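You operate a simulated robot arm through the tools that you are given. There is no shell and no other tool.

You run a simulated robot arm. Do the job below in one go: nothing can be reset, and whatever is moved stays where it is left.

Task
Put the deposit holder marked "260" from the left end of the front desk on the ledge of the tall cupboard and the deposit holder labelled "370" on the white seal slip. Fetch the supervisor sign and set it on the folder on the left end of the front desk. Open the toner door. Do these in any order. Set down upright: deposit holder.

Only the result counts: the job must be done as asked and must still hold three seconds after the hand-in. Knocking over, shifting, dropping, spilling or breaking anything else fails it. Lids that push on must go on centred and level and be pressed home; caps that screw on are set level and turned clockwise until they are tight.

Robot
A 6-joint arm with a two-finger parallel gripper on a trunk, on a base that drives. Base frame: it is fixed to the floor where the robot stands at the start and does not move with it; the origin is under the middle of the robot, x ahead of it, y to its left, z up. Lengths are in mm, angles in rad, forces in N, time in s.
Its first joint turns from -2.897 to 2.897 rad. Places, roughly: deposit holder [1250, -3000, 750]; folder [1000, -3250, 750]; ledge of the tall cupboard [-2100, -5200, 800]; seal slip [1250, -2750, 750]; supervisor sign [2250, -2750, 750]; toner door [3400, 600, 700]. Payload 3.43 kg.
The tool frame sits at the grasp point between the pads (the TCP): z along the fingers, y along the line on which they close. The tips reach 34 mm beyond it. The gripper opens to 128 mm. The fingers are 24 mm wide and 12 mm thick; the gripper's body (48 by 130 mm) begins 96 mm behind the TCP.
Orientation is that of the tool frame in the base frame, as a unit quaternion [x, y, z, w]. With the fingers straight down and closing along the base's y, the tool's x points along the base's -x, its y along +y and its z along -z.

Tools
- The arm moves only by the tool send_rows. Its arguments are lists of equal length, an entry for each row: "dr": the turn, a rotation vector about the base's x, y, z in units of 4 degrees (1.0 is 4 degrees), a list of three; "xyz": the shift along the base's x, y, z in units of 25 mm (1.0 is 25 mm), a list of three; "gripper": the gripper command, from -1 (fully open) to 1 (shut), values between in proportion. In form: {"dr": [[rx, ry, rz], ...], "xyz": [[dx, dy, dz], ...], "gripper": [gripper, ...]}. A call has 1 to 20 rows; each row shifts and turns the commanded pose from where the row before left it. A call with a number of a shift or a turn outside -1 to 1 is refused whole. Each row takes 0.2 s and may step no farther than 50 mm and 0.15 rad from the row before; otherwise, or with a gripper value out of range, the whole call is refused. Where a pose cannot be reached the arm comes as near as it can. A force on the tool above 40 N (or 10 N above the force at the start of the call, whichever is more), or a blocked arm, ends the call early, and 0.2 s more pass. Each finger travels about 153 mm/s and halts on what it meets, pressing with about 34 N; the grip force reading is that of the motor and also rises with nothing between the fingers. The clock runs only during rows and for 0.2 s after the last one: add rows that do not move to give the fingers time. The reply holds the time, the measured pose of the TCP, the force on the tool along the base axes, the opening and the grip force, in the units named above and with some noise, with the torque about the TCP (base axes, N m) and any sound that the robot's microphone picked up.
- Cameras (640 x 400 px; columns grow to the right, rows downward): "scene" is now at [169.9, 179, 1225.2]; the picture's right is [-0.31, -0.95, 0.00], its down [-0.28, 0.09, -0.95] and it looks along [0.91, -0.30, -0.30] (base axes); focal length 250 px, centre (320, 200). "wrist" rides on the gripper at [76, -11, -160] in the tool frame; the picture's right is [0.15, 0.99, 0.00], its down [-0.88, 0.13, -0.46] and it looks along [-0.45, 0.07, 0.89] (tool axes); focal length 234 px, centre (320, 200). There is no depth. A picture from a camera that has moved, and an enlarged one, comes with that camera's place and axes in the base frame and with its lens. The place of the scene camera against the robot may be out by one fixed shift of up to 12 mm in any direction.
- grab_frame(camera): a new picture of that camera. It takes no simulated time.
- roll_base(legs): drives the robot by 1 to 6 legs, each [ahead, left, turn to the left] in mm, mm and rad, along the robot's own axes; the way and the turn of a leg run together, so that a leg with both is an arc; at most 1500 mm and 3.142 rad a leg. The arm and the cameras ride along, it lands a little off, and it stops where it bumps. It gives what a move gives.
- head_to(pan, tilt): turns the head with the scene camera to pan (to the left, within 2.496 rad either way) and tilt (down, from -0.506 to 1.204), counted from straight ahead of the robot. It gives what a move gives.
- enlarge(camera, box): a new picture of the part [left, top, right, bottom] of that camera's present view, enlarged. It takes no simulated time.
- close_job(): hands the job in; it is judged then, once.

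Places have to be worked out from the pictures, the camera data and where the tool is seen. Open the gripper and draw the arm clear of the work before you hand the job in, unless the task says otherwise.

The tools are called after "Call:" as a command line: name --argument value ..., lists and objects as JSON in quotes. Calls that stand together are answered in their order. send_rows: Moves the arm, as the interface text tells. Its arguments: {"type":"object","properties":{"dr":{"type":"array","items":{"type":"array","items":{"type":"number"}}},"xyz":{"type":"array","items":{"type":"array","items":{"type":"number"}}},"gripper":{"type":"array","items":{"type":"number"}}},"required":["dr","xyz","gripper"]} The other tools are called the same way: roll_base (legs) drives the base; head_to (pan, tilt) turns the head that bears the scene camera; grab_frame (camera) takes a picture; enlarge (camera, box) takes an enlarged picture of a part of a camera's view; close_job () hands the job in.

At the start:

```text
time_s: 0.0
position: [721.2, -231.8, 1002.3]
tcp_rot: [0.0, 1.0, 0.0, 0.0]
wrist_force: [0.1, 0.9, 0.0]
torque: [-0.02, -0.03, -0.01]
grip_width: 128.0
grip_force: 0.1
robot x, y, heading: [-2.9, -0.2, 0.002]
head pan, tilt: [-0.314, 0.302]
```

scene: 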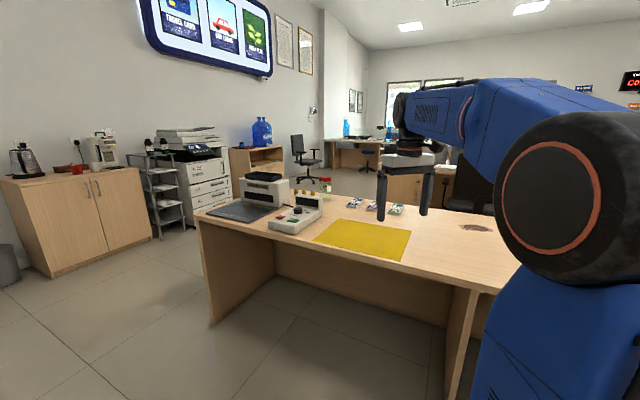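
wrist: 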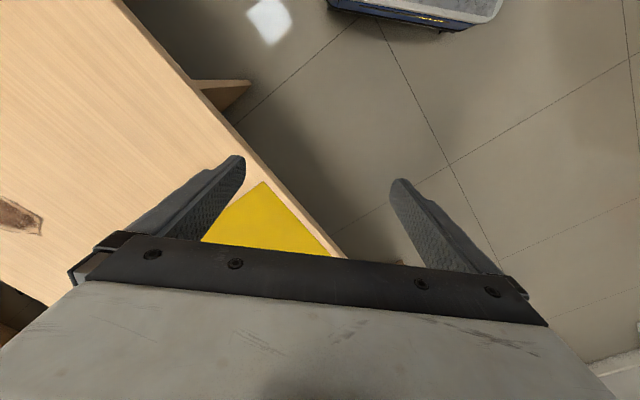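

The first picture shows a desk ahead with no labelled items that I recognise yet, and the front desk should be off to the right (y about -3000). I'll pan the head around to survey the room before driving.

Call:
head_to --pan -1.2 --tilt 0.3

Call:
grab_frame --camera "scene"

```text
time_s: 1.2
position: [720.9, -230.6, 1002.9]
tcp_rot: [0.0, 1.0, 0.001, 0.0]
wrist_force: [0.8, 0.3, 0.5]
torque: [0.01, 0.02, 0.0]
grip_width: 128.0
grip_force: 0.1
robot x, y, heading: [3.0, -0.8, -0.001]
head pan, tilt: [-1.201, 0.3]
```

```text
taken
camera scene: at [114.9, 120.9, 1225.3], right [-0.93, -0.36, 0.0], down [-0.11, 0.28, -0.96], along [0.35, -0.89, -0.3], focal length 250 px, centre (320, 200)
```

scene: 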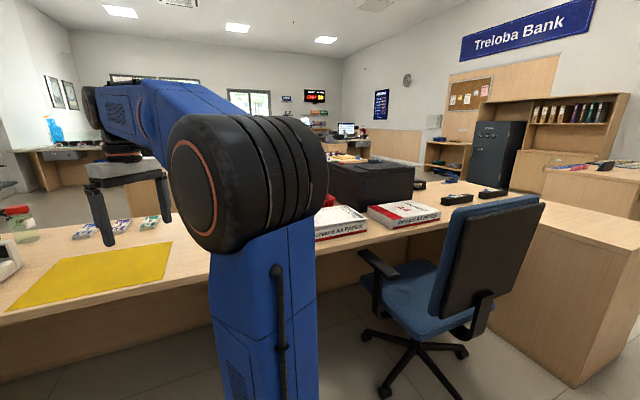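

The desk runs from the front off to the right, with another section farther right and a chair between. I keep surveying in other directions.

Call:
head_to --pan -1.9 --tilt 0.3

Call:
grab_frame --camera "scene"

Call:
head_to --pan -2.49 --tilt 0.4

Call:
grab_frame --camera "scene"

Call:
head_to --pan 0.7 --tilt 0.3

Call:
grab_frame --camera "scene"

Call:
head_to --pan 2.0 --tilt 0.4

Call:
grab_frame --camera "scene"

```text
time_s: 2.3
position: [720.5, -231.4, 1002.3]
tcp_rot: [0.0, 1.0, 0.0, 0.0]
wrist_force: [-0.4, -0.6, 0.7]
torque: [-0.02, -0.03, 0.01]
grip_width: 128.0
grip_force: 0.0
robot x, y, heading: [2.0, -0.3, -0.002]
head pan, tilt: [-1.901, 0.3]
```

```text
taken
camera scene: at [50.9, 119.6, 1225.3], right [-0.95, 0.32, 0.0], down [0.1, 0.28, -0.96], along [-0.31, -0.9, -0.3], focal length 250 px, centre (320, 200)
```

scene: 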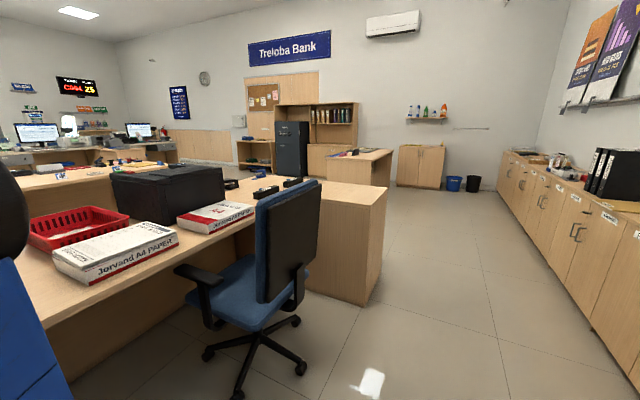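

```text
time_s: 3.2
position: [720.8, -231.5, 1001.9]
tcp_rot: [-0.001, 1.0, 0.0, 0.001]
wrist_force: [0.4, -0.5, 0.4]
torque: [0.01, 0.03, -0.03]
grip_width: 127.6
grip_force: 0.1
robot x, y, heading: [0.9, 4.9, -0.003]
head pan, tilt: [-2.491, 0.4]
```

```text
taken
camera scene: at [7.5, 151.7, 1216.1], right [-0.61, 0.8, 0.0], down [0.31, 0.24, -0.92], along [-0.73, -0.56, -0.39], focal length 250 px, centre (320, 200)
```

scene: 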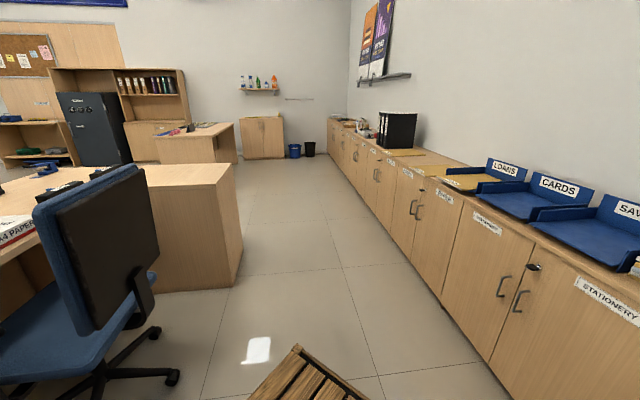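

```text
time_s: 6.0
position: [720.2, -232.0, 1001.1]
tcp_rot: [0.0, 1.0, 0.0, 0.0]
wrist_force: [0.4, 0.7, -0.5]
torque: [0.01, -0.03, -0.01]
grip_width: 127.8
grip_force: 0.1
robot x, y, heading: [-0.0, 3.5, -0.001]
head pan, tilt: [0.7, 0.3]
```

```text
taken
camera scene: at [152.6, 268.0, 1225.3], right [0.64, -0.77, 0.0], down [-0.23, -0.19, -0.96], along [0.73, 0.61, -0.3], focal length 250 px, centre (320, 200)
```

scene: 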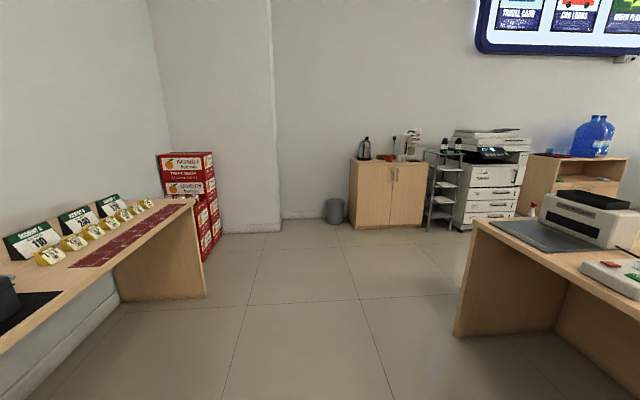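

```text
time_s: 7.5
position: [720.3, -231.5, 1001.6]
tcp_rot: [0.0, 1.0, 0.0, 0.0]
wrist_force: [-0.6, 0.3, 0.0]
torque: [0.03, 0.04, 0.0]
grip_width: 127.9
grip_force: 0.0
robot x, y, heading: [-2.7, 2.9, 0.001]
head pan, tilt: [2.0, 0.4]
```

```text
taken
camera scene: at [42.6, 292.2, 1216.1], right [0.91, 0.42, 0.0], down [0.16, -0.35, -0.92], along [-0.38, 0.84, -0.39], focal length 250 px, centre (320, 200)
```

scene: 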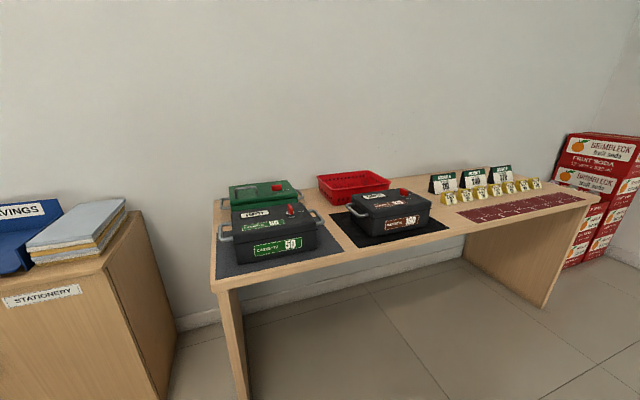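

I'll look at the front desk direction and the cupboard more closely with enlarged views, then work out a drive route.

Call:
head_to --pan -1.5 --tilt 0.2

Call:
grab_frame --camera "scene"

Call:
enlarge --camera "scene" --box '[120, 100, 320, 225]'

Call:
enlarge --camera "scene" --box '[320, 80, 520, 205]'

```text
time_s: 10.4
position: [721.2, -232.5, 1002.5]
tcp_rot: [0.0, 1.0, -0.001, 0.0]
wrist_force: [0.1, 0.4, 0.4]
torque: [-0.02, -0.01, 0.01]
grip_width: 128.2
grip_force: 0.1
robot x, y, heading: [-1.1, -0.8, 0.001]
head pan, tilt: [-1.499, 0.201]
```

```text
taken
camera scene: at [87.8, 115.0, 1234.6], right [-1.0, -0.07, 0.0], down [-0.01, 0.2, -0.98], along [0.07, -0.98, -0.2], focal length 250 px, centre (320, 200)
```

scene: 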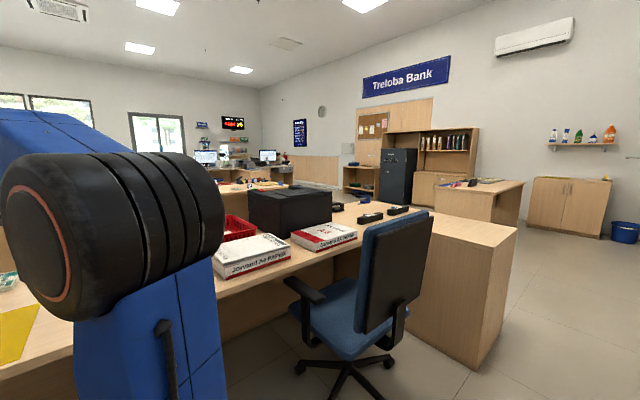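

```text
3.20 times, centred on (220, 162) of scene
camera zoom: at [87.8, 115.0, 1234.6], right [-1.0, -0.07, 0.0], down [-0.01, 0.2, -0.98], along [0.07, -0.98, -0.2], focal length 802 px, centre (640, 320)
```

zoom: 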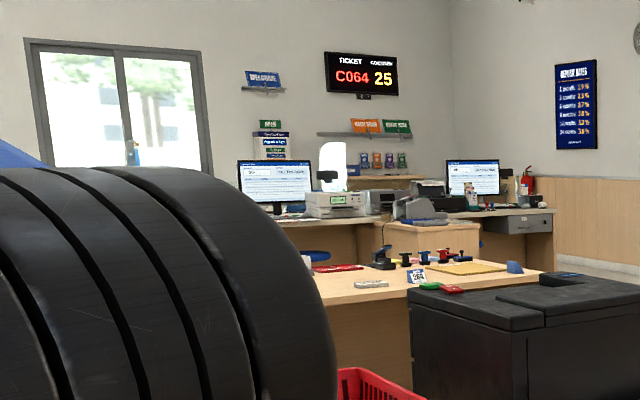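

```text
3.20 times, centred on (420, 142) of scene
camera zoom: at [87.8, 115.0, 1234.6], right [-1.0, -0.07, 0.0], down [-0.01, 0.2, -0.98], along [0.07, -0.98, -0.2], focal length 802 px, centre (0, 384)
```

zoom: 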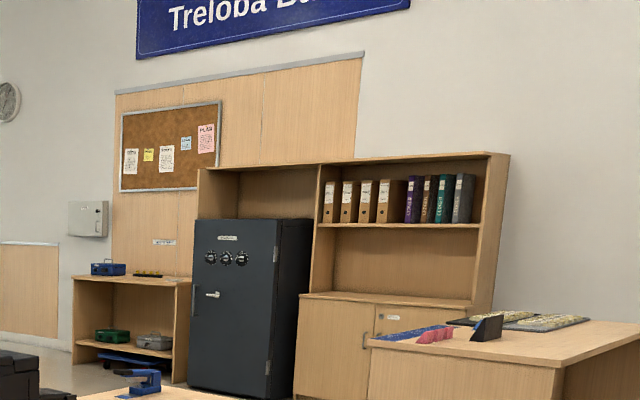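

The "260" holder is visible at roughly (1200, -3000) on the desk beyond the black printer. I need the robot's own footprint and the free floor, so I look down and around.

Call:
head_to --pan 0.0 --tilt 1.2

Call:
grab_frame --camera "scene"

Call:
head_to --pan -2.2 --tilt 1.1

Call:
grab_frame --camera "scene"

Call:
head_to --pan 2.4 --tilt 1.1

Call:
grab_frame --camera "scene"

```text
time_s: 12.0
position: [720.8, -231.6, 1002.1]
tcp_rot: [0.0, 1.0, 0.0, 0.0]
wrist_force: [-0.5, 0.2, -0.1]
torque: [-0.02, 0.01, 0.0]
grip_width: 128.2
grip_force: 0.1
robot x, y, heading: [-1.1, -1.6, 0.0]
head pan, tilt: [0.0, 1.201]
```

```text
taken
camera scene: at [137.1, 207.9, 1153.3], right [0.0, -1.0, 0.0], down [-0.93, 0.0, -0.36], along [0.36, 0.0, -0.93], focal length 250 px, centre (320, 200)
```

scene: 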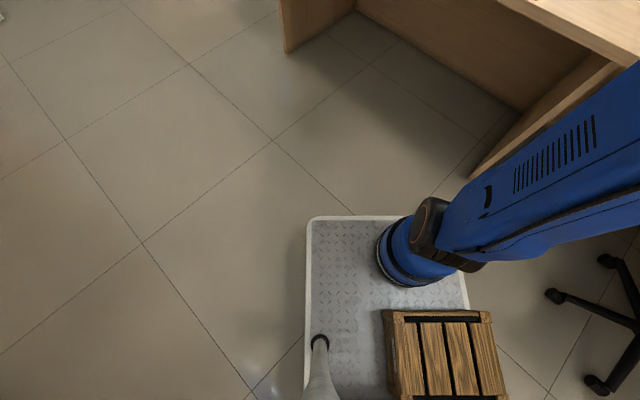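

```text
time_s: 14.1
position: [720.4, -232.1, 1002.0]
tcp_rot: [0.001, 1.0, 0.0, 0.0]
wrist_force: [0.1, -0.1, -0.1]
torque: [0.01, 0.01, 0.02]
grip_width: 127.6
grip_force: 0.0
robot x, y, heading: [0.9, 1.3, 0.003]
head pan, tilt: [-2.201, 1.1]
```

```text
taken
camera scene: at [43.9, 156.9, 1159.2], right [-0.81, 0.59, 0.0], down [0.52, 0.72, -0.45], along [-0.27, -0.37, -0.89], focal length 250 px, centre (320, 200)
```

scene: 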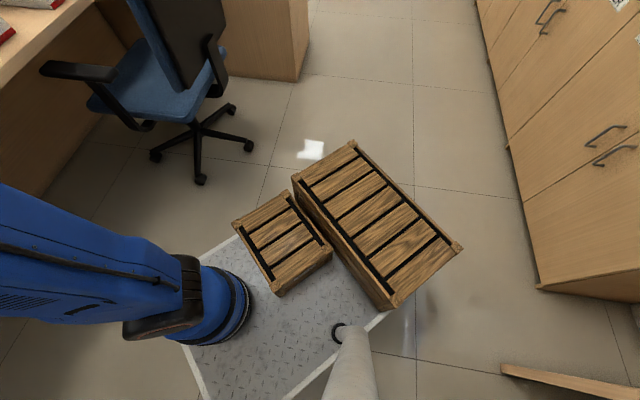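

```text
time_s: 17.7
position: [721.5, -231.0, 1002.5]
tcp_rot: [0.001, 1.0, 0.0, 0.0]
wrist_force: [0.3, -0.5, 0.2]
torque: [0.0, 0.01, -0.02]
grip_width: 128.1
grip_force: 0.1
robot x, y, heading: [-1.3, 0.6, -0.003]
head pan, tilt: [2.4, 1.1]
```

```text
taken
camera scene: at [34.6, 250.6, 1159.2], right [0.68, 0.74, 0.0], down [0.66, -0.6, -0.45], along [-0.33, 0.31, -0.89], focal length 250 px, centre (320, 200)
```

scene: 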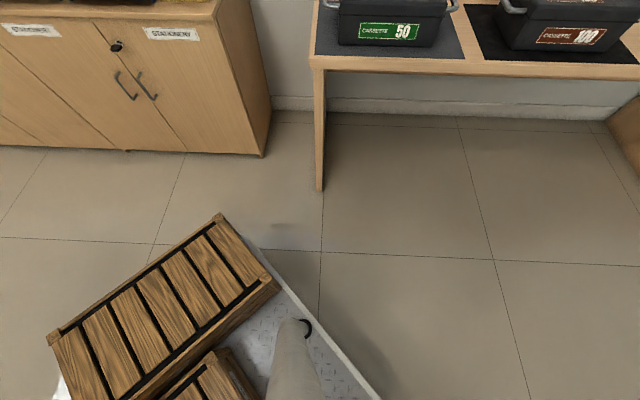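

The room is rotated about 45° relative to the base frame; the robot's footprint is about 800 × 490 mm. I'll retract the arm toward the trunk before driving so that it doesn't overhang anything.

Call:
send_rows --dr '[[0, 0, 0], [0, 0, 0], [0, 0, 0], [0, 0, 0], [0, 0, 0], [0, 0, 0], [0, 0, 0], [0, 0, 0]]' --xyz '[[-1, 0, 0.5], [-1, 0, 0.5], [-1, 0, 0.5], [-1, 0, 0.5], [-1, 0, 0], [-1, 0, 0], [-1, 0, 0], [-1, 0, 0]]' --gripper '[-1, -1, -1, -1, -1, -1, -1, -1]'

Call:
head_to --pan -0.4 --tilt 0.9

Call:
grab_frame --camera "scene"

```text
time_s: 19.5
position: [519.3, -232.3, 1053.2]
tcp_rot: [0.001, 1.0, 0.0, -0.001]
wrist_force: [0.1, 0.8, 0.0]
torque: [0.02, 0.0, 0.01]
grip_width: 127.9
grip_force: 0.0
robot x, y, heading: [-0.1, 0.6, -0.001]
head pan, tilt: [2.4, 1.1]
```

```text
time_s: 22.0
position: [519.4, -231.1, 1053.6]
tcp_rot: [0.001, 1.0, 0.001, 0.0]
wrist_force: [-0.2, 0.0, -1.0]
torque: [-0.01, 0.04, -0.04]
grip_width: 128.2
grip_force: 0.0
robot x, y, heading: [2.2, -3.8, -0.004]
head pan, tilt: [-0.4, 0.901]
```

```text
taken
camera scene: at [150.6, 178.6, 1173.1], right [-0.39, -0.92, 0.0], down [-0.72, 0.3, -0.62], along [0.57, -0.24, -0.78], focal length 250 px, centre (320, 200)
```

scene: 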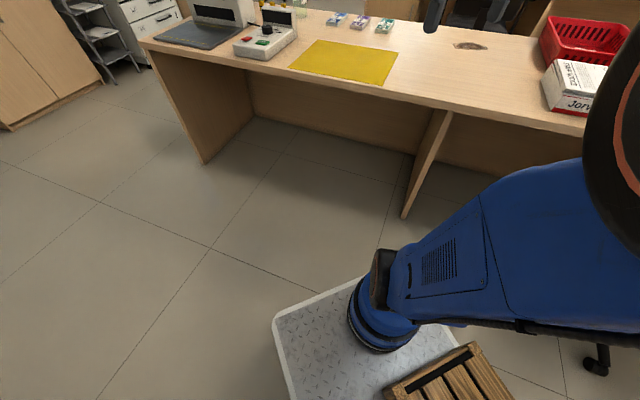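

The arm is retracted and clear. I turn 45° right so the robot's axes match the room, back up, and slide right along the corridor between the desk return and the cabinets.

Call:
roll_base --legs '[[0, 0, -0.785], [-350, 0, 0], [0, -1150, 0], [0, -1150, 0]]'

Call:
head_to --pan 0.0 --tilt 0.3

Call:
grab_frame --camera "scene"

Call:
head_to --pan -1.0 --tilt 0.3

Call:
grab_frame --camera "scene"

```text
time_s: 37.2
position: [-1645.5, -1925.0, 1053.8]
tcp_rot: [0.373, 0.928, 0.0, 0.001]
wrist_force: [-0.3, 0.5, -0.6]
torque: [0.02, 0.01, 0.03]
grip_width: 127.8
grip_force: 0.0
robot x, y, heading: [-1859.8, -1399.2, -0.77]
head pan, tilt: [-0.4, 0.901]
```

```text
time_s: 38.2
position: [-1644.9, -1925.2, 1053.7]
tcp_rot: [0.373, 0.928, 0.001, 0.0]
wrist_force: [0.7, 0.5, -0.2]
torque: [0.01, -0.01, 0.01]
grip_width: 128.1
grip_force: 0.1
robot x, y, heading: [-1859.5, -1395.9, -0.769]
head pan, tilt: [0.0, 0.3]
```

```text
taken
camera scene: at [-1581.1, -1371.8, 1225.3], right [-0.69, -0.72, 0.0], down [-0.21, 0.21, -0.95], along [0.69, -0.66, -0.3], focal length 250 px, centre (320, 200)
```

scene: 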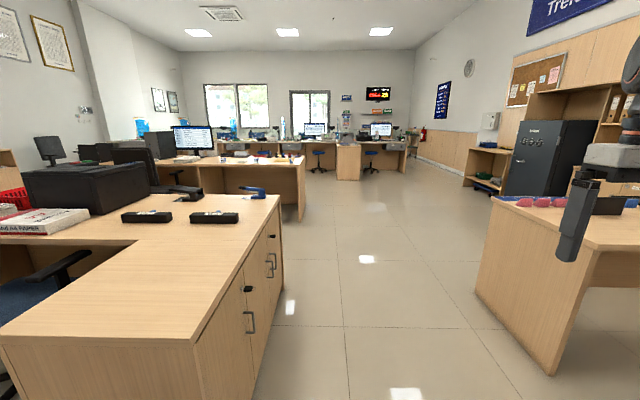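

```text
time_s: 39.5
position: [-1646.5, -1924.7, 1053.6]
tcp_rot: [0.374, 0.928, 0.0, 0.0]
wrist_force: [0.1, 0.0, -0.3]
torque: [0.0, -0.02, 0.01]
grip_width: 127.8
grip_force: 0.0
robot x, y, heading: [-1859.2, -1402.2, -0.767]
head pan, tilt: [-1.0, 0.3]
```

```text
taken
camera scene: at [-1666.4, -1398.7, 1225.3], right [-0.98, 0.19, 0.0], down [0.06, 0.29, -0.96], along [-0.18, -0.94, -0.3], focal length 250 px, centre (320, 200)
```

scene: 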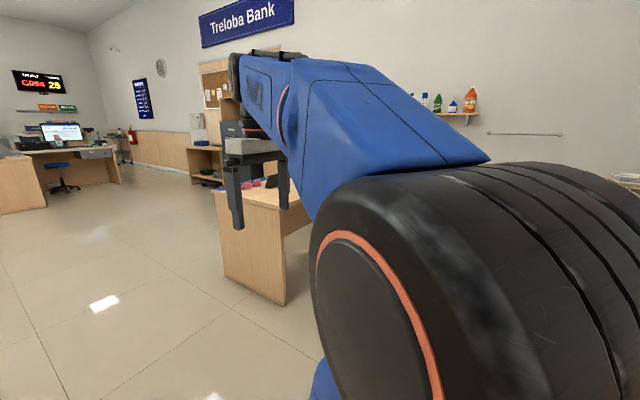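

Now I see the aisle ahead and the front desk beyond the L-desk. I zoom in on the front desk and cupboard area.

Call:
head_to --pan 0.1 --tilt 0.3

Call:
enlarge --camera "scene" --box '[180, 100, 420, 250]'

Call:
enlarge --camera "scene" --box '[440, 100, 640, 225]'

```text
time_s: 40.9
position: [-1645.9, -1925.4, 1054.8]
tcp_rot: [0.373, 0.928, 0.0, 0.0]
wrist_force: [0.2, -0.4, -0.3]
torque: [0.01, 0.02, -0.01]
grip_width: 127.9
grip_force: 0.0
robot x, y, heading: [-1858.3, -1400.0, -0.771]
head pan, tilt: [0.099, 0.3]
```

```text
2.67 times, centred on (300, 175) of scene
camera zoom: at [-1575.0, -1364.8, 1225.3], right [-0.62, -0.79, 0.0], down [-0.23, 0.18, -0.96], along [0.75, -0.59, -0.3], focal length 668 px, centre (373, 267)
```

zoom: 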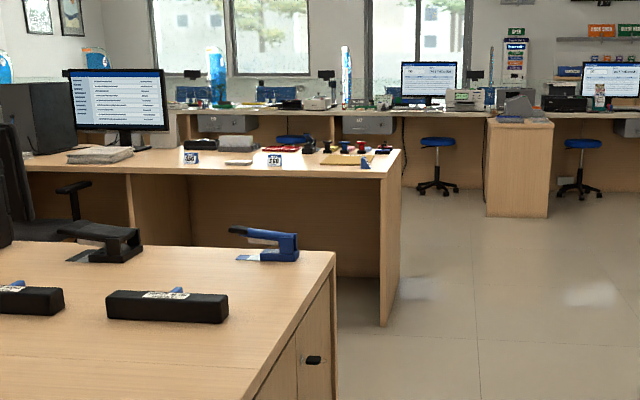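

```text
3.20 times, centred on (540, 162) of scene
camera zoom: at [-1575.0, -1364.8, 1225.3], right [-0.62, -0.79, 0.0], down [-0.23, 0.18, -0.96], along [0.75, -0.59, -0.3], focal length 802 px, centre (-384, 320)
```

zoom: 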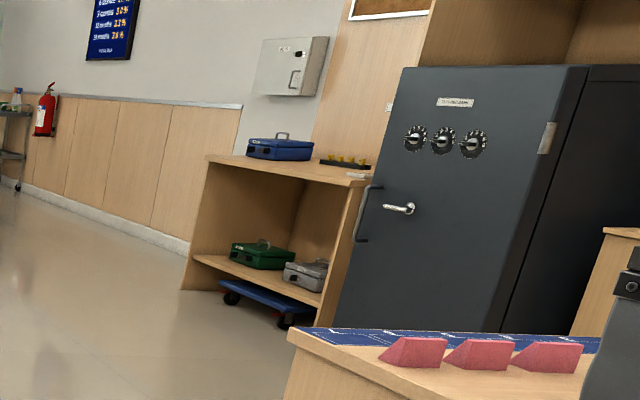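

The front desk's near-right corner is around (u=-1780, v=-2800) in room axes, with a ~1.2 m gap between it and the L-desk. I drive straight ahead down the aisle, then look before sliding in.

Call:
roll_base --legs '[[1300, 0, -0.01], [1130, 0, 0]]'

Call:
head_to --pan 0.5 --tilt 0.35

Call:
grab_frame --camera "scene"

Call:
enlarge --camera "scene" --box '[100, 120, 420, 320]'

Call:
head_to --pan 1.3 --tilt 0.4

Call:
grab_frame --camera "scene"

```text
time_s: 52.6
position: [114.5, -3553.3, 1055.4]
tcp_rot: [0.366, 0.931, 0.0, 0.0]
wrist_force: [0.3, 0.5, -0.1]
torque: [0.01, 0.01, 0.02]
grip_width: 127.8
grip_force: 0.0
robot x, y, heading: [-106.2, -3029.5, -0.752]
head pan, tilt: [0.099, 0.3]
```

```text
time_s: 53.5
position: [115.1, -3553.0, 1053.7]
tcp_rot: [0.367, 0.93, 0.001, 0.0]
wrist_force: [0.4, 0.1, 0.0]
torque: [-0.03, 0.01, 0.0]
grip_width: 128.1
grip_force: 0.0
robot x, y, heading: [-104.1, -3031.8, -0.752]
head pan, tilt: [0.499, 0.351]
```

```text
taken
camera scene: at [191.4, -2958.8, 1220.6], right [-0.25, -0.97, 0.0], down [-0.33, 0.09, -0.94], along [0.91, -0.23, -0.34], focal length 250 px, centre (320, 200)
```

scene: 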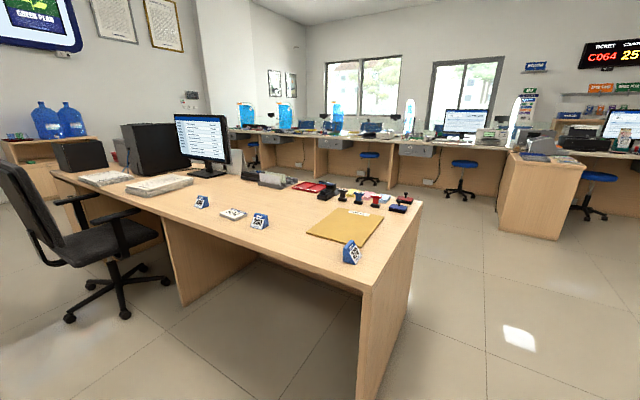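

```text
2.00 times, centred on (260, 220) of scene
camera zoom: at [191.4, -2958.8, 1220.6], right [-0.25, -0.97, 0.0], down [-0.33, 0.09, -0.94], along [0.91, -0.23, -0.34], focal length 501 px, centre (440, 160)
```

zoom: 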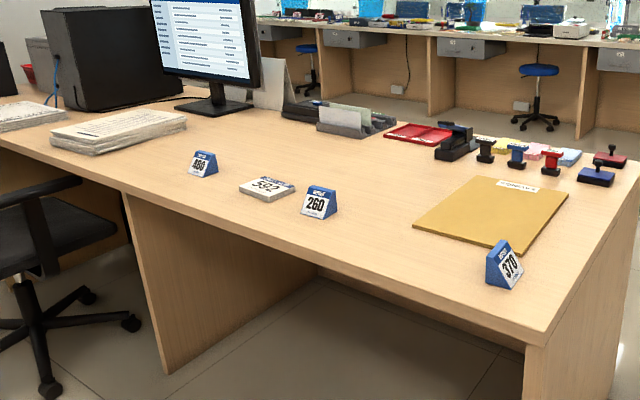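

```text
time_s: 54.6
position: [114.7, -3554.3, 1054.2]
tcp_rot: [0.365, 0.931, -0.001, -0.001]
wrist_force: [-0.1, -0.8, 0.1]
torque: [-0.01, -0.01, 0.0]
grip_width: 127.9
grip_force: 0.0
robot x, y, heading: [-107.0, -3029.7, -0.748]
head pan, tilt: [1.3, 0.4]
```

```text
taken
camera scene: at [180.1, -2887.3, 1216.1], right [0.52, -0.85, 0.0], down [-0.33, -0.2, -0.92], along [0.78, 0.48, -0.39], focal length 250 px, centre (320, 200)
```

scene: 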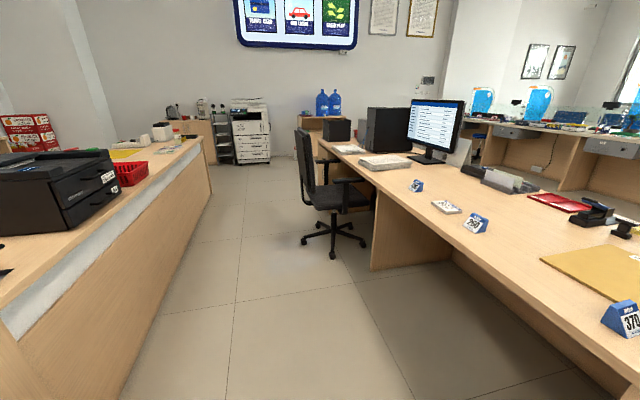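

I can now read the holders: "260", "370", one "186"-like, and a white pad "582". I zoom in on each to be sure of the white seal slip and the supervisor sign.

Call:
head_to --pan 0.6 --tilt 0.35

Call:
enlarge --camera "scene" --box '[220, 160, 340, 235]'

Call:
enlarge --camera "scene" --box '[240, 120, 340, 200]'

Call:
enlarge --camera "scene" --box '[330, 160, 450, 280]'

```text
time_s: 55.7
position: [115.1, -3552.4, 1053.4]
tcp_rot: [0.366, 0.931, 0.0, -0.001]
wrist_force: [-0.3, 1.0, -0.2]
torque: [-0.06, -0.02, -0.01]
grip_width: 128.1
grip_force: 0.0
robot x, y, heading: [-111.0, -3032.6, -0.743]
head pan, tilt: [0.6, 0.351]
```

```text
5.33 times, centred on (280, 198) of scene
camera zoom: at [193.3, -2949.4, 1220.6], right [-0.15, -0.99, 0.0], down [-0.34, 0.05, -0.94], along [0.93, -0.14, -0.34], focal length 1336 px, centre (533, 213)
```

zoom: 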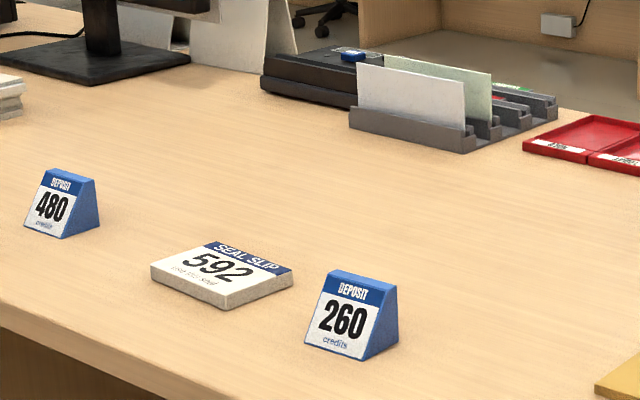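

```text
5.00 times, centred on (290, 160) of scene
camera zoom: at [193.3, -2949.4, 1220.6], right [-0.15, -0.99, 0.0], down [-0.34, 0.05, -0.94], along [0.93, -0.14, -0.34], focal length 1252 px, centre (470, 400)
```

zoom: 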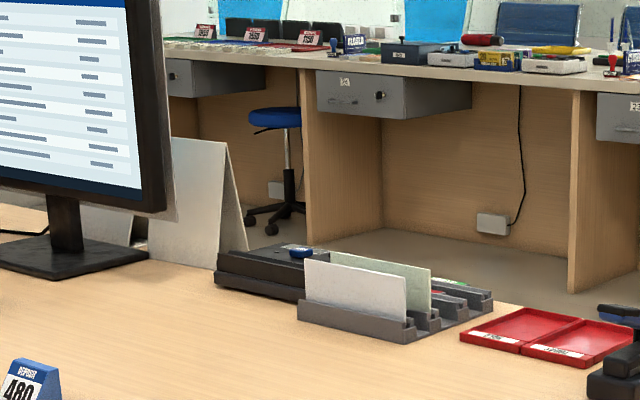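

```text
3.33 times, centred on (390, 220) of scene
camera zoom: at [193.3, -2949.4, 1220.6], right [-0.15, -0.99, 0.0], down [-0.34, 0.05, -0.94], along [0.93, -0.14, -0.34], focal length 835 px, centre (87, 133)
```

zoom: 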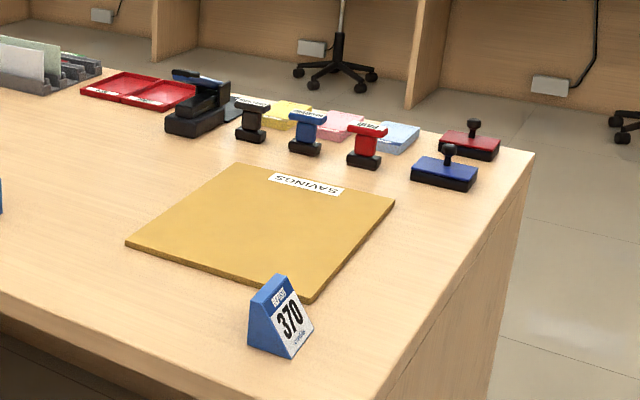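

The white pad is clearly "SEAL SLIP 592", the A-frame at about (2240, -2790) behind the monitor should be the supervisor sign, and the yellow "SAVINGS" folder sits on the desk's end. I slide left into the gap so the arm can reach the holders and slip.

Call:
roll_base --legs '[[0, 0, -0.04], [0, 860, 0], [200, 0, 0]]'

Call:
head_to --pan 0.0 --tilt 0.6

Call:
grab_frame --camera "scene"

Call:
grab_frame --camera "wrist"

```text
time_s: 61.8
position: [852.0, -3082.2, 1054.2]
tcp_rot: [0.374, 0.927, 0.0, 0.0]
wrist_force: [0.8, -0.4, 0.0]
torque: [-0.03, -0.01, 0.01]
grip_width: 127.9
grip_force: 0.0
robot x, y, heading: [636.0, -2560.5, -0.769]
head pan, tilt: [0.6, 0.351]
```

```text
time_s: 62.8
position: [851.3, -3082.8, 1053.4]
tcp_rot: [0.374, 0.927, -0.001, -0.001]
wrist_force: [-0.7, -0.4, -0.3]
torque: [0.03, 0.02, 0.0]
grip_width: 128.0
grip_force: 0.0
robot x, y, heading: [636.7, -2554.7, -0.763]
head pan, tilt: [0.0, 0.6]
```

```text
taken
camera scene: at [912.6, -2525.9, 1197.9], right [-0.69, -0.72, 0.0], down [-0.41, 0.39, -0.83], along [0.6, -0.57, -0.56], focal length 250 px, centre (320, 200)
```

scene: 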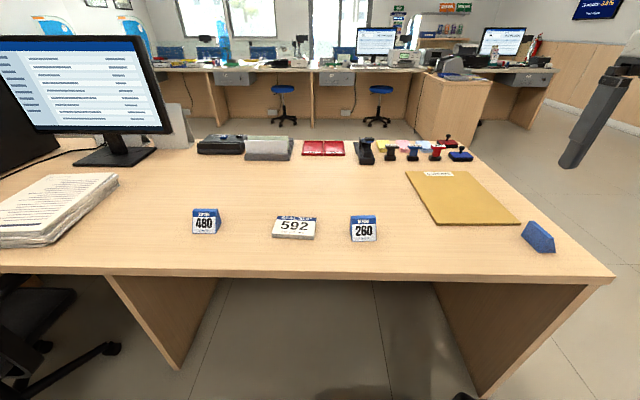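

```text
taken
camera wrist: at [788.1, -3038.2, 1213.6], right [0.58, 0.81, 0.0], down [0.72, -0.52, 0.46], along [0.37, -0.26, -0.89], focal length 234 px, centre (320, 200)
```

wrist: 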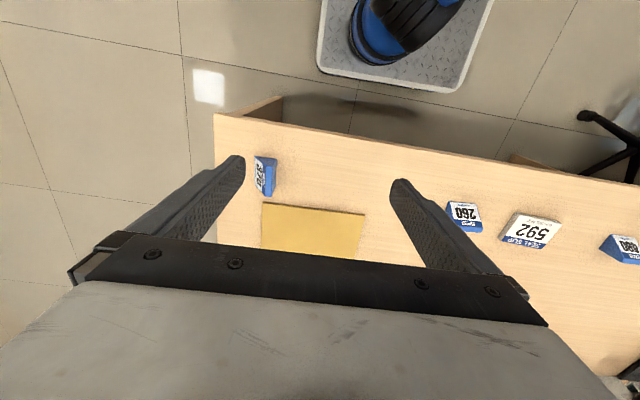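

Holders 480, 260, pad 592 and 370 are all within reach: 370 at about (870, -3231) with its flat ends facing along the desk's depth. I rotate the tool 90° while moving over 370 so the fingers will close on its flat ends.

Call:
send_rows --dr '[[0, 0, -1], [0, 0, -1], [0, 0, -1], [0, 0, -1], [0, 0, -1], [0, 0, -1], [0, 0, -1], [0, 0, -1], [0, 0, -1], [0, 0, -1], [0, 0, -1], [0, 0, -1], [0, 0, -1], [0, 0, -1], [0, 0, -1], [0, 0, -1], [0, 0, -1], [0, 0, -1], [0, 0, -1], [0, 0, -1]]' --xyz '[[0.03, -0.3, -0.2], [0.03, -0.3, -0.2], [0.03, -0.3, -0.2], [0.03, -0.3, -0.2], [0.03, -0.3, -0.2], [0.03, -0.3, -0.2], [0.03, -0.3, -0.2], [0.03, -0.3, -0.2], [0.03, -0.3, -0.2], [0.03, -0.3, -0.2], [0.03, -0.3, -0.2], [0.03, -0.3, -0.2], [0.03, -0.3, -0.2], [0.03, -0.3, -0.2], [0.03, -0.3, -0.2], [0.03, -0.3, -0.2], [0.03, -0.3, -0.2], [0.03, -0.3, -0.2], [0.03, -0.3, -0.2], [0.03, -0.3, -0.2]]' --gripper '[-1, -1, -1, -1, -1, -1, -1, -1, -1, -1, -1, -1, -1, -1, -1, -1, -1, -1, -1, -1]'

Call:
grab_frame --camera "wrist"

Call:
grab_frame --camera "scene"

```text
time_s: 67.0
position: [867.4, -3232.3, 954.6]
tcp_rot: [0.883, 0.47, 0.0, 0.0]
wrist_force: [0.2, 0.0, 0.4]
torque: [-0.04, 0.0, -0.02]
grip_width: 128.1
grip_force: 0.1
robot x, y, heading: [636.6, -2556.4, -0.765]
head pan, tilt: [0.0, 0.6]
```

```text
taken
camera wrist: at [899.5, -3163.6, 1114.3], right [0.9, -0.43, 0.0], down [-0.38, -0.8, 0.46], along [-0.2, -0.41, -0.89], focal length 234 px, centre (320, 200)
```

wrist: 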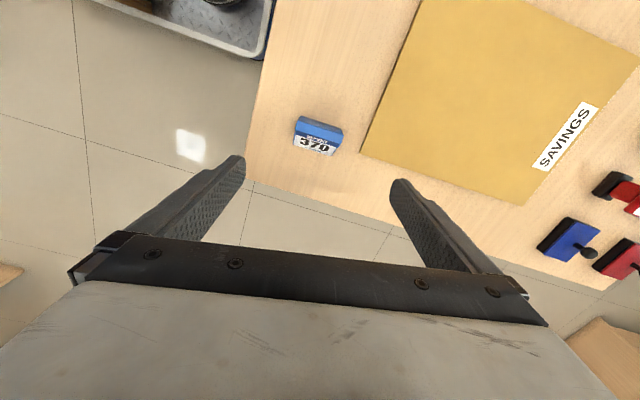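

```text
taken
camera scene: at [912.6, -2525.9, 1197.9], right [-0.69, -0.72, 0.0], down [-0.41, 0.39, -0.83], along [0.59, -0.57, -0.56], focal length 250 px, centre (320, 200)
```

scene: 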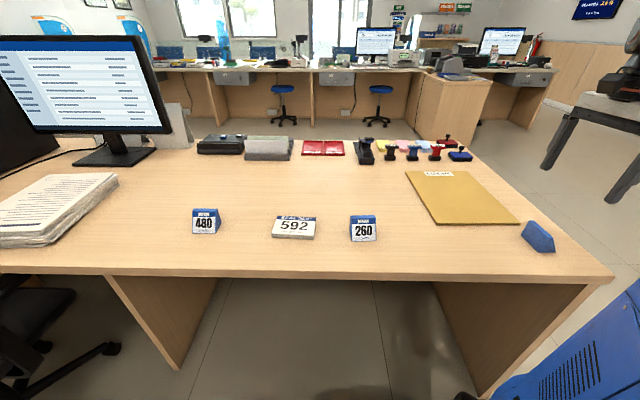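

The gripper is roughly above the 370 holder, at about (860, -3230). I enlarge to measure its orientation exactly.

Call:
enlarge --camera "wrist" --box '[270, 95, 370, 175]'

Call:
enlarge --camera "scene" --box '[500, 200, 580, 270]'

Call:
enlarge --camera "scene" --box '[180, 190, 390, 260]'

```text
5.00 times, centred on (320, 135) of wrist
camera zoom: at [899.5, -3163.6, 1114.3], right [0.9, -0.43, 0.0], down [-0.38, -0.8, 0.46], along [-0.2, -0.41, -0.89], focal length 1171 px, centre (320, 525)
```

zoom: 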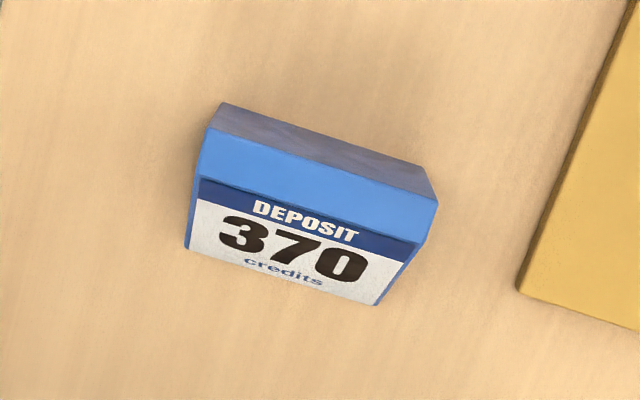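

```text
5.71 times, centred on (540, 235) of scene
camera zoom: at [912.6, -2525.9, 1197.9], right [-0.69, -0.72, 0.0], down [-0.41, 0.39, -0.83], along [0.59, -0.57, -0.56], focal length 1431 px, centre (-937, 0)
```

zoom: 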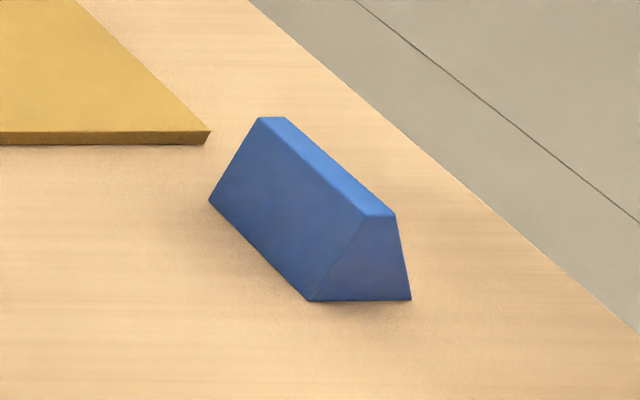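

```text
3.05 times, centred on (285, 225) of scene
camera zoom: at [912.6, -2525.9, 1197.9], right [-0.69, -0.72, 0.0], down [-0.41, 0.39, -0.83], along [0.59, -0.57, -0.56], focal length 763 px, centre (427, 124)
```

zoom: 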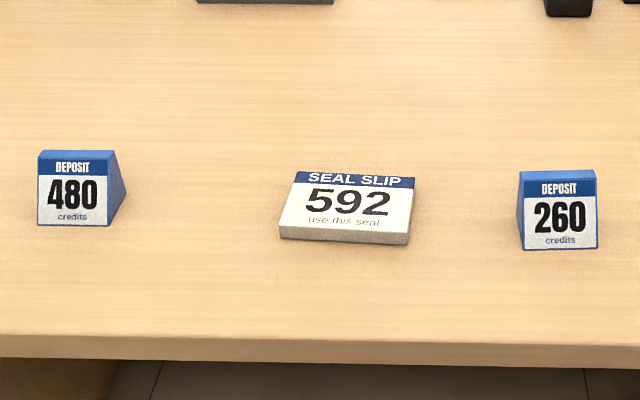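

The 370 holder's long axis runs at about -43°, it's ~61 mm wide, with a vertical back and sloped front. I line up over it with a partly closed gripper (so fingers clear the folder corner) and descend to just above it.

Call:
send_rows --dr '[[0, 0, -1], [0, 0, -1], [0, 0, -0.37], [0, 0, 0], [0, 0, 0], [0, 0, 0]]' --xyz '[[-0.07, 0.13, -0.7], [-0.07, 0.12, -0.7], [0, 0, -0.7], [0, 0, -0.7], [0, 0, -0.7], [0, 0, 0]]' --gripper '[-0.35, -0.35, -0.35, -0.35, -0.35, -0.35]'

Call:
grab_frame --camera "wrist"

Call:
enlarge --camera "scene" --box '[480, 150, 600, 270]'

```text
time_s: 68.4
position: [864.3, -3226.1, 867.0]
tcp_rot: [0.919, 0.395, -0.001, 0.0]
wrist_force: [0.1, -0.3, -0.3]
torque: [0.03, -0.01, 0.0]
grip_width: 86.3
grip_force: 0.1
robot x, y, heading: [638.1, -2553.4, -0.768]
head pan, tilt: [0.0, 0.6]
```

```text
taken
camera wrist: at [907.5, -3163.0, 1026.4], right [0.82, -0.57, 0.0], down [-0.51, -0.73, 0.46], along [-0.26, -0.37, -0.89], focal length 234 px, centre (320, 200)
```

wrist: 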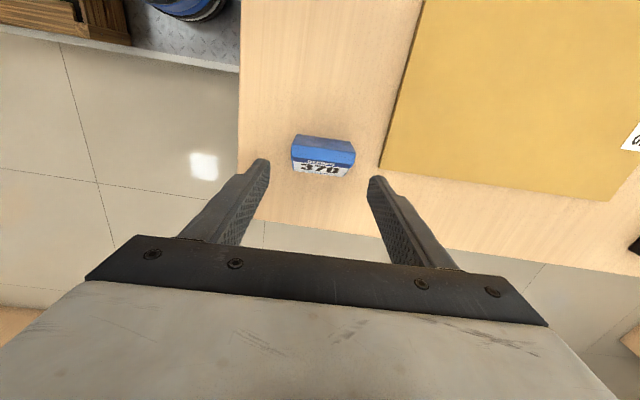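

```text
3.33 times, centred on (540, 210) of scene
camera zoom: at [912.6, -2526.0, 1197.9], right [-0.69, -0.72, 0.0], down [-0.41, 0.39, -0.83], along [0.59, -0.57, -0.56], focal length 835 px, centre (-413, 167)
```

zoom: 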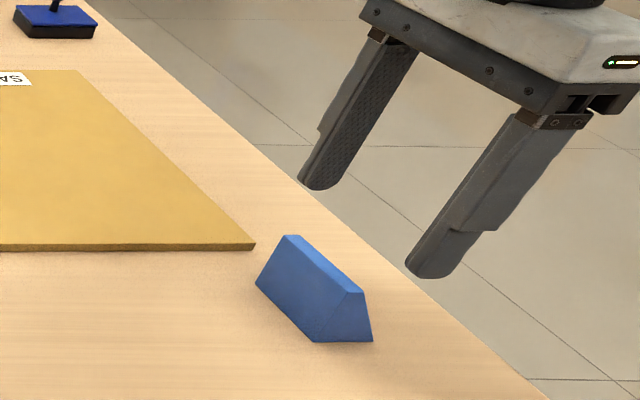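

Alignment looks right: the holder sits centred between the fingers. I lower to about z=797 and check the fingertip height over the desk.

Call:
send_rows --dr '[[0, 0, 0], [0, 0, 0], [0, 0, 0], [0, 0, 0]]' --xyz '[[0.05, -0.05, -1], [0, 0, -1], [0, 0, -0.8], [0, 0, 0]]' --gripper '[-0.35, -0.35, -0.35, -0.35]'

Call:
grab_frame --camera "wrist"

Call:
enlarge --camera "scene" --box '[480, 170, 600, 270]'

```text
time_s: 69.4
position: [864.1, -3226.3, 798.0]
tcp_rot: [0.918, 0.396, 0.0, -0.001]
wrist_force: [-0.2, -0.3, 0.0]
torque: [-0.01, -0.01, 0.0]
grip_width: 86.5
grip_force: 0.1
robot x, y, heading: [639.6, -2557.3, -0.77]
head pan, tilt: [0.0, 0.6]
```

```text
taken
camera wrist: at [907.3, -3163.6, 956.4], right [0.82, -0.57, 0.0], down [-0.51, -0.73, 0.46], along [-0.26, -0.37, -0.89], focal length 234 px, centre (320, 200)
```

wrist: 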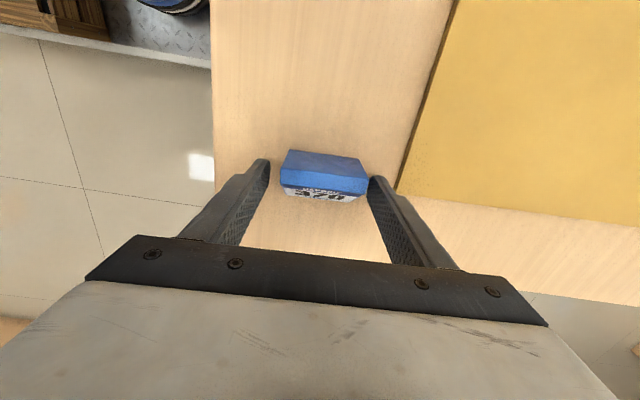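

```text
4.00 times, centred on (540, 220) of scene
camera zoom: at [912.6, -2526.0, 1197.9], right [-0.69, -0.72, 0.0], down [-0.41, 0.39, -0.83], along [0.59, -0.57, -0.56], focal length 1002 px, centre (-560, 120)
```

zoom: 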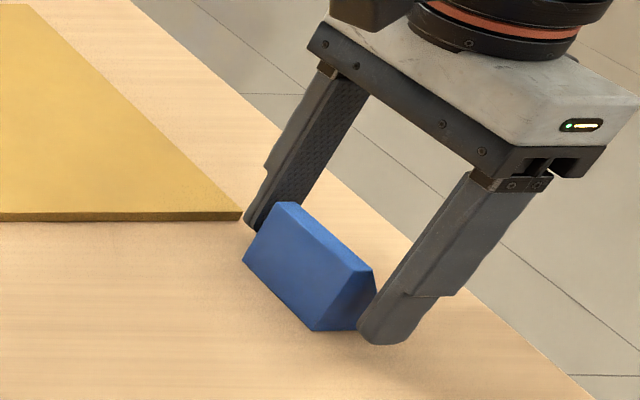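

The holder sits slightly closer to the far finger, so I shift ~4 mm that way, lower a little more and close.

Call:
send_rows --dr '[[0, 0, 0], [0, 0, 0], [0, 0, 0], [0, 0, 0], [0, 0, 0], [0, 0, 0]]' --xyz '[[0.12, -0.11, 0], [0, 0, -0.24], [0, 0, 0], [0, 0, 0], [0, 0, 0], [0, 0, 0]]' --gripper '[-0.35, -0.35, 1, 1, 1, 1]'

Call:
grab_frame --camera "wrist"

```text
time_s: 70.8
position: [867.4, -3229.8, 790.7]
tcp_rot: [0.918, 0.396, 0.0, 0.0]
wrist_force: [-0.3, -0.7, 0.0]
torque: [-0.02, 0.01, -0.02]
grip_width: 63.5
grip_force: 33.8
robot x, y, heading: [639.9, -2556.4, -0.764]
head pan, tilt: [0.0, 0.6]
```

```text
taken
camera wrist: at [910.6, -3167.2, 950.0], right [0.82, -0.57, 0.0], down [-0.51, -0.73, 0.46], along [-0.26, -0.37, -0.89], focal length 234 px, centre (320, 200)
```

wrist: 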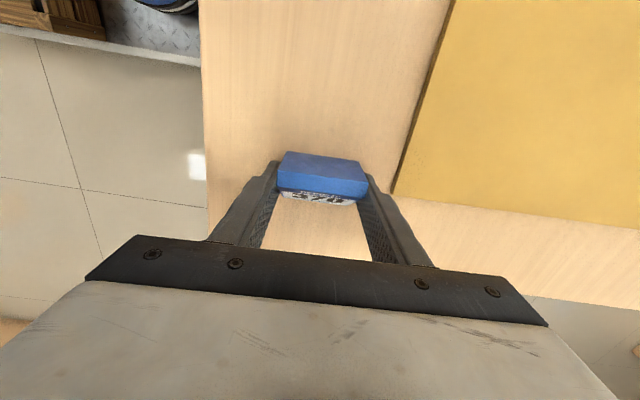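

370 is gripped (63.5 mm wide). I lift it and carry it across toward the slip, rotating back 90° on the way.

Call:
send_rows --dr '[[0, 0, 0], [0, 0, 0], [0, 0, 0], [0, 0, 0], [0, 0, 0]]' --xyz '[[0, 0, 0.4], [0, 0, 1], [0, 0, 1], [0, 0, 1], [0, 0, 1]]' --gripper '[1, 1, 1, 1, 1]'

Call:
send_rows --dr '[[0, 0, 1], [0, 0, 1], [0, 0, 1], [0, 0, 1], [0, 0, 1], [0, 0, 1], [0, 0, 1], [0, 0, 1], [0, 0, 1], [0, 0, 1], [0, 0, 1], [0, 0, 1], [0, 0, 1], [0, 0, 1], [0, 0, 1], [0, 0, 1], [0, 0, 1], [0, 0, 1], [0, 0, 1], [0, 0, 1]]' --xyz '[[0.8, 0.7, 0], [0.8, 0.7, 0], [0.8, 0.7, 0], [0.8, 0.7, 0], [0.8, 0.7, 0], [0.8, 0.7, 0], [0.8, 0.7, 0], [0.8, 0.7, 0], [0.8, 0.7, 0], [0.8, 0.7, 0], [0.8, 0.7, 0], [0.8, 0.7, 0], [0.8, 0.7, 0], [0.8, 0.7, 0], [0.8, 0.7, 0], [0.8, 0.7, 0], [0.8, 0.7, 0], [0.8, 0.7, 0], [0.8, 0.7, 0], [0.8, 0.7, 0]]' --gripper '[1, 1, 1, 1, 1, 1, 1, 1, 1, 1, 1, 1, 1, 1, 1, 1, 1, 1, 1, 1]'

Call:
grab_frame --camera "wrist"

Call:
grab_frame --camera "scene"

```text
time_s: 72.0
position: [868.2, -3231.6, 900.0]
tcp_rot: [0.919, 0.395, 0.0, 0.0]
wrist_force: [0.7, 0.1, -1.1]
torque: [0.02, 0.05, 0.01]
grip_width: 63.2
grip_force: 34.0
robot x, y, heading: [636.3, -2557.4, -0.767]
head pan, tilt: [0.0, 0.6]
```

```text
time_s: 76.2
position: [1267.6, -2881.9, 902.7]
tcp_rot: [0.448, 0.894, 0.0, 0.001]
wrist_force: [-0.8, -0.9, -0.2]
torque: [0.0, 0.0, 0.02]
grip_width: 63.3
grip_force: 33.8
robot x, y, heading: [638.7, -2552.6, -0.764]
head pan, tilt: [0.0, 0.6]
```

```text
taken
camera wrist: at [1211.9, -2827.0, 1061.5], right [0.71, 0.71, 0.0], down [0.63, -0.63, 0.46], along [0.32, -0.32, -0.89], focal length 234 px, centre (320, 200)
```

wrist: 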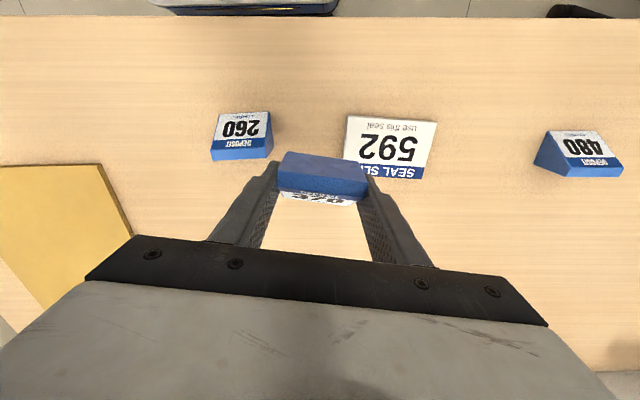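

```text
taken
camera scene: at [912.5, -2526.0, 1197.9], right [-0.69, -0.72, 0.0], down [-0.41, 0.39, -0.83], along [0.59, -0.57, -0.56], focal length 250 px, centre (320, 200)
```

scene: 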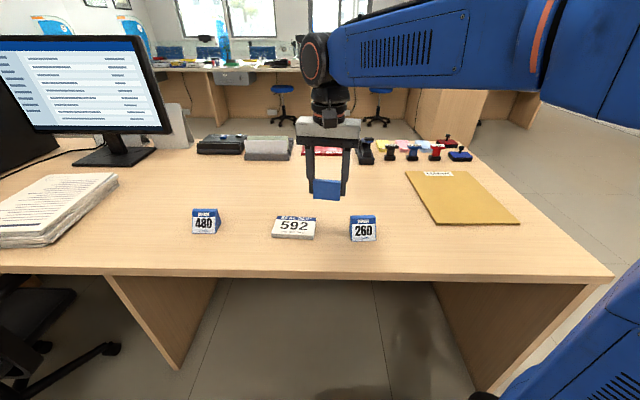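

370 is held level near the slip. I enlarge the wrist view to get the slip's corners precisely.

Call:
enlarge --camera "wrist" --box '[270, 90, 450, 210]'

```text
3.33 times, centred on (360, 150) of wrist
camera zoom: at [1211.9, -2827.0, 1061.5], right [0.71, 0.71, 0.0], down [0.63, -0.63, 0.46], along [0.32, -0.32, -0.89], focal length 781 px, centre (187, 367)
```

zoom: 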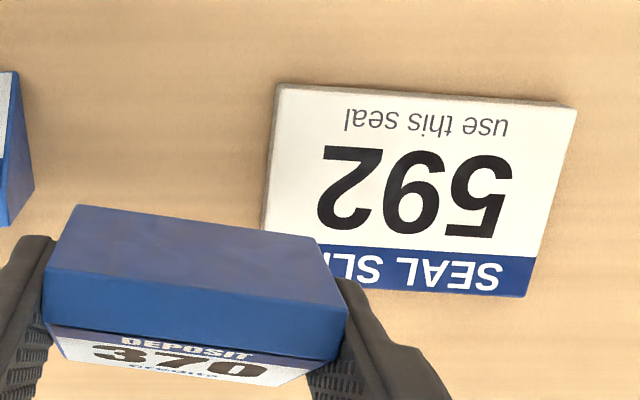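

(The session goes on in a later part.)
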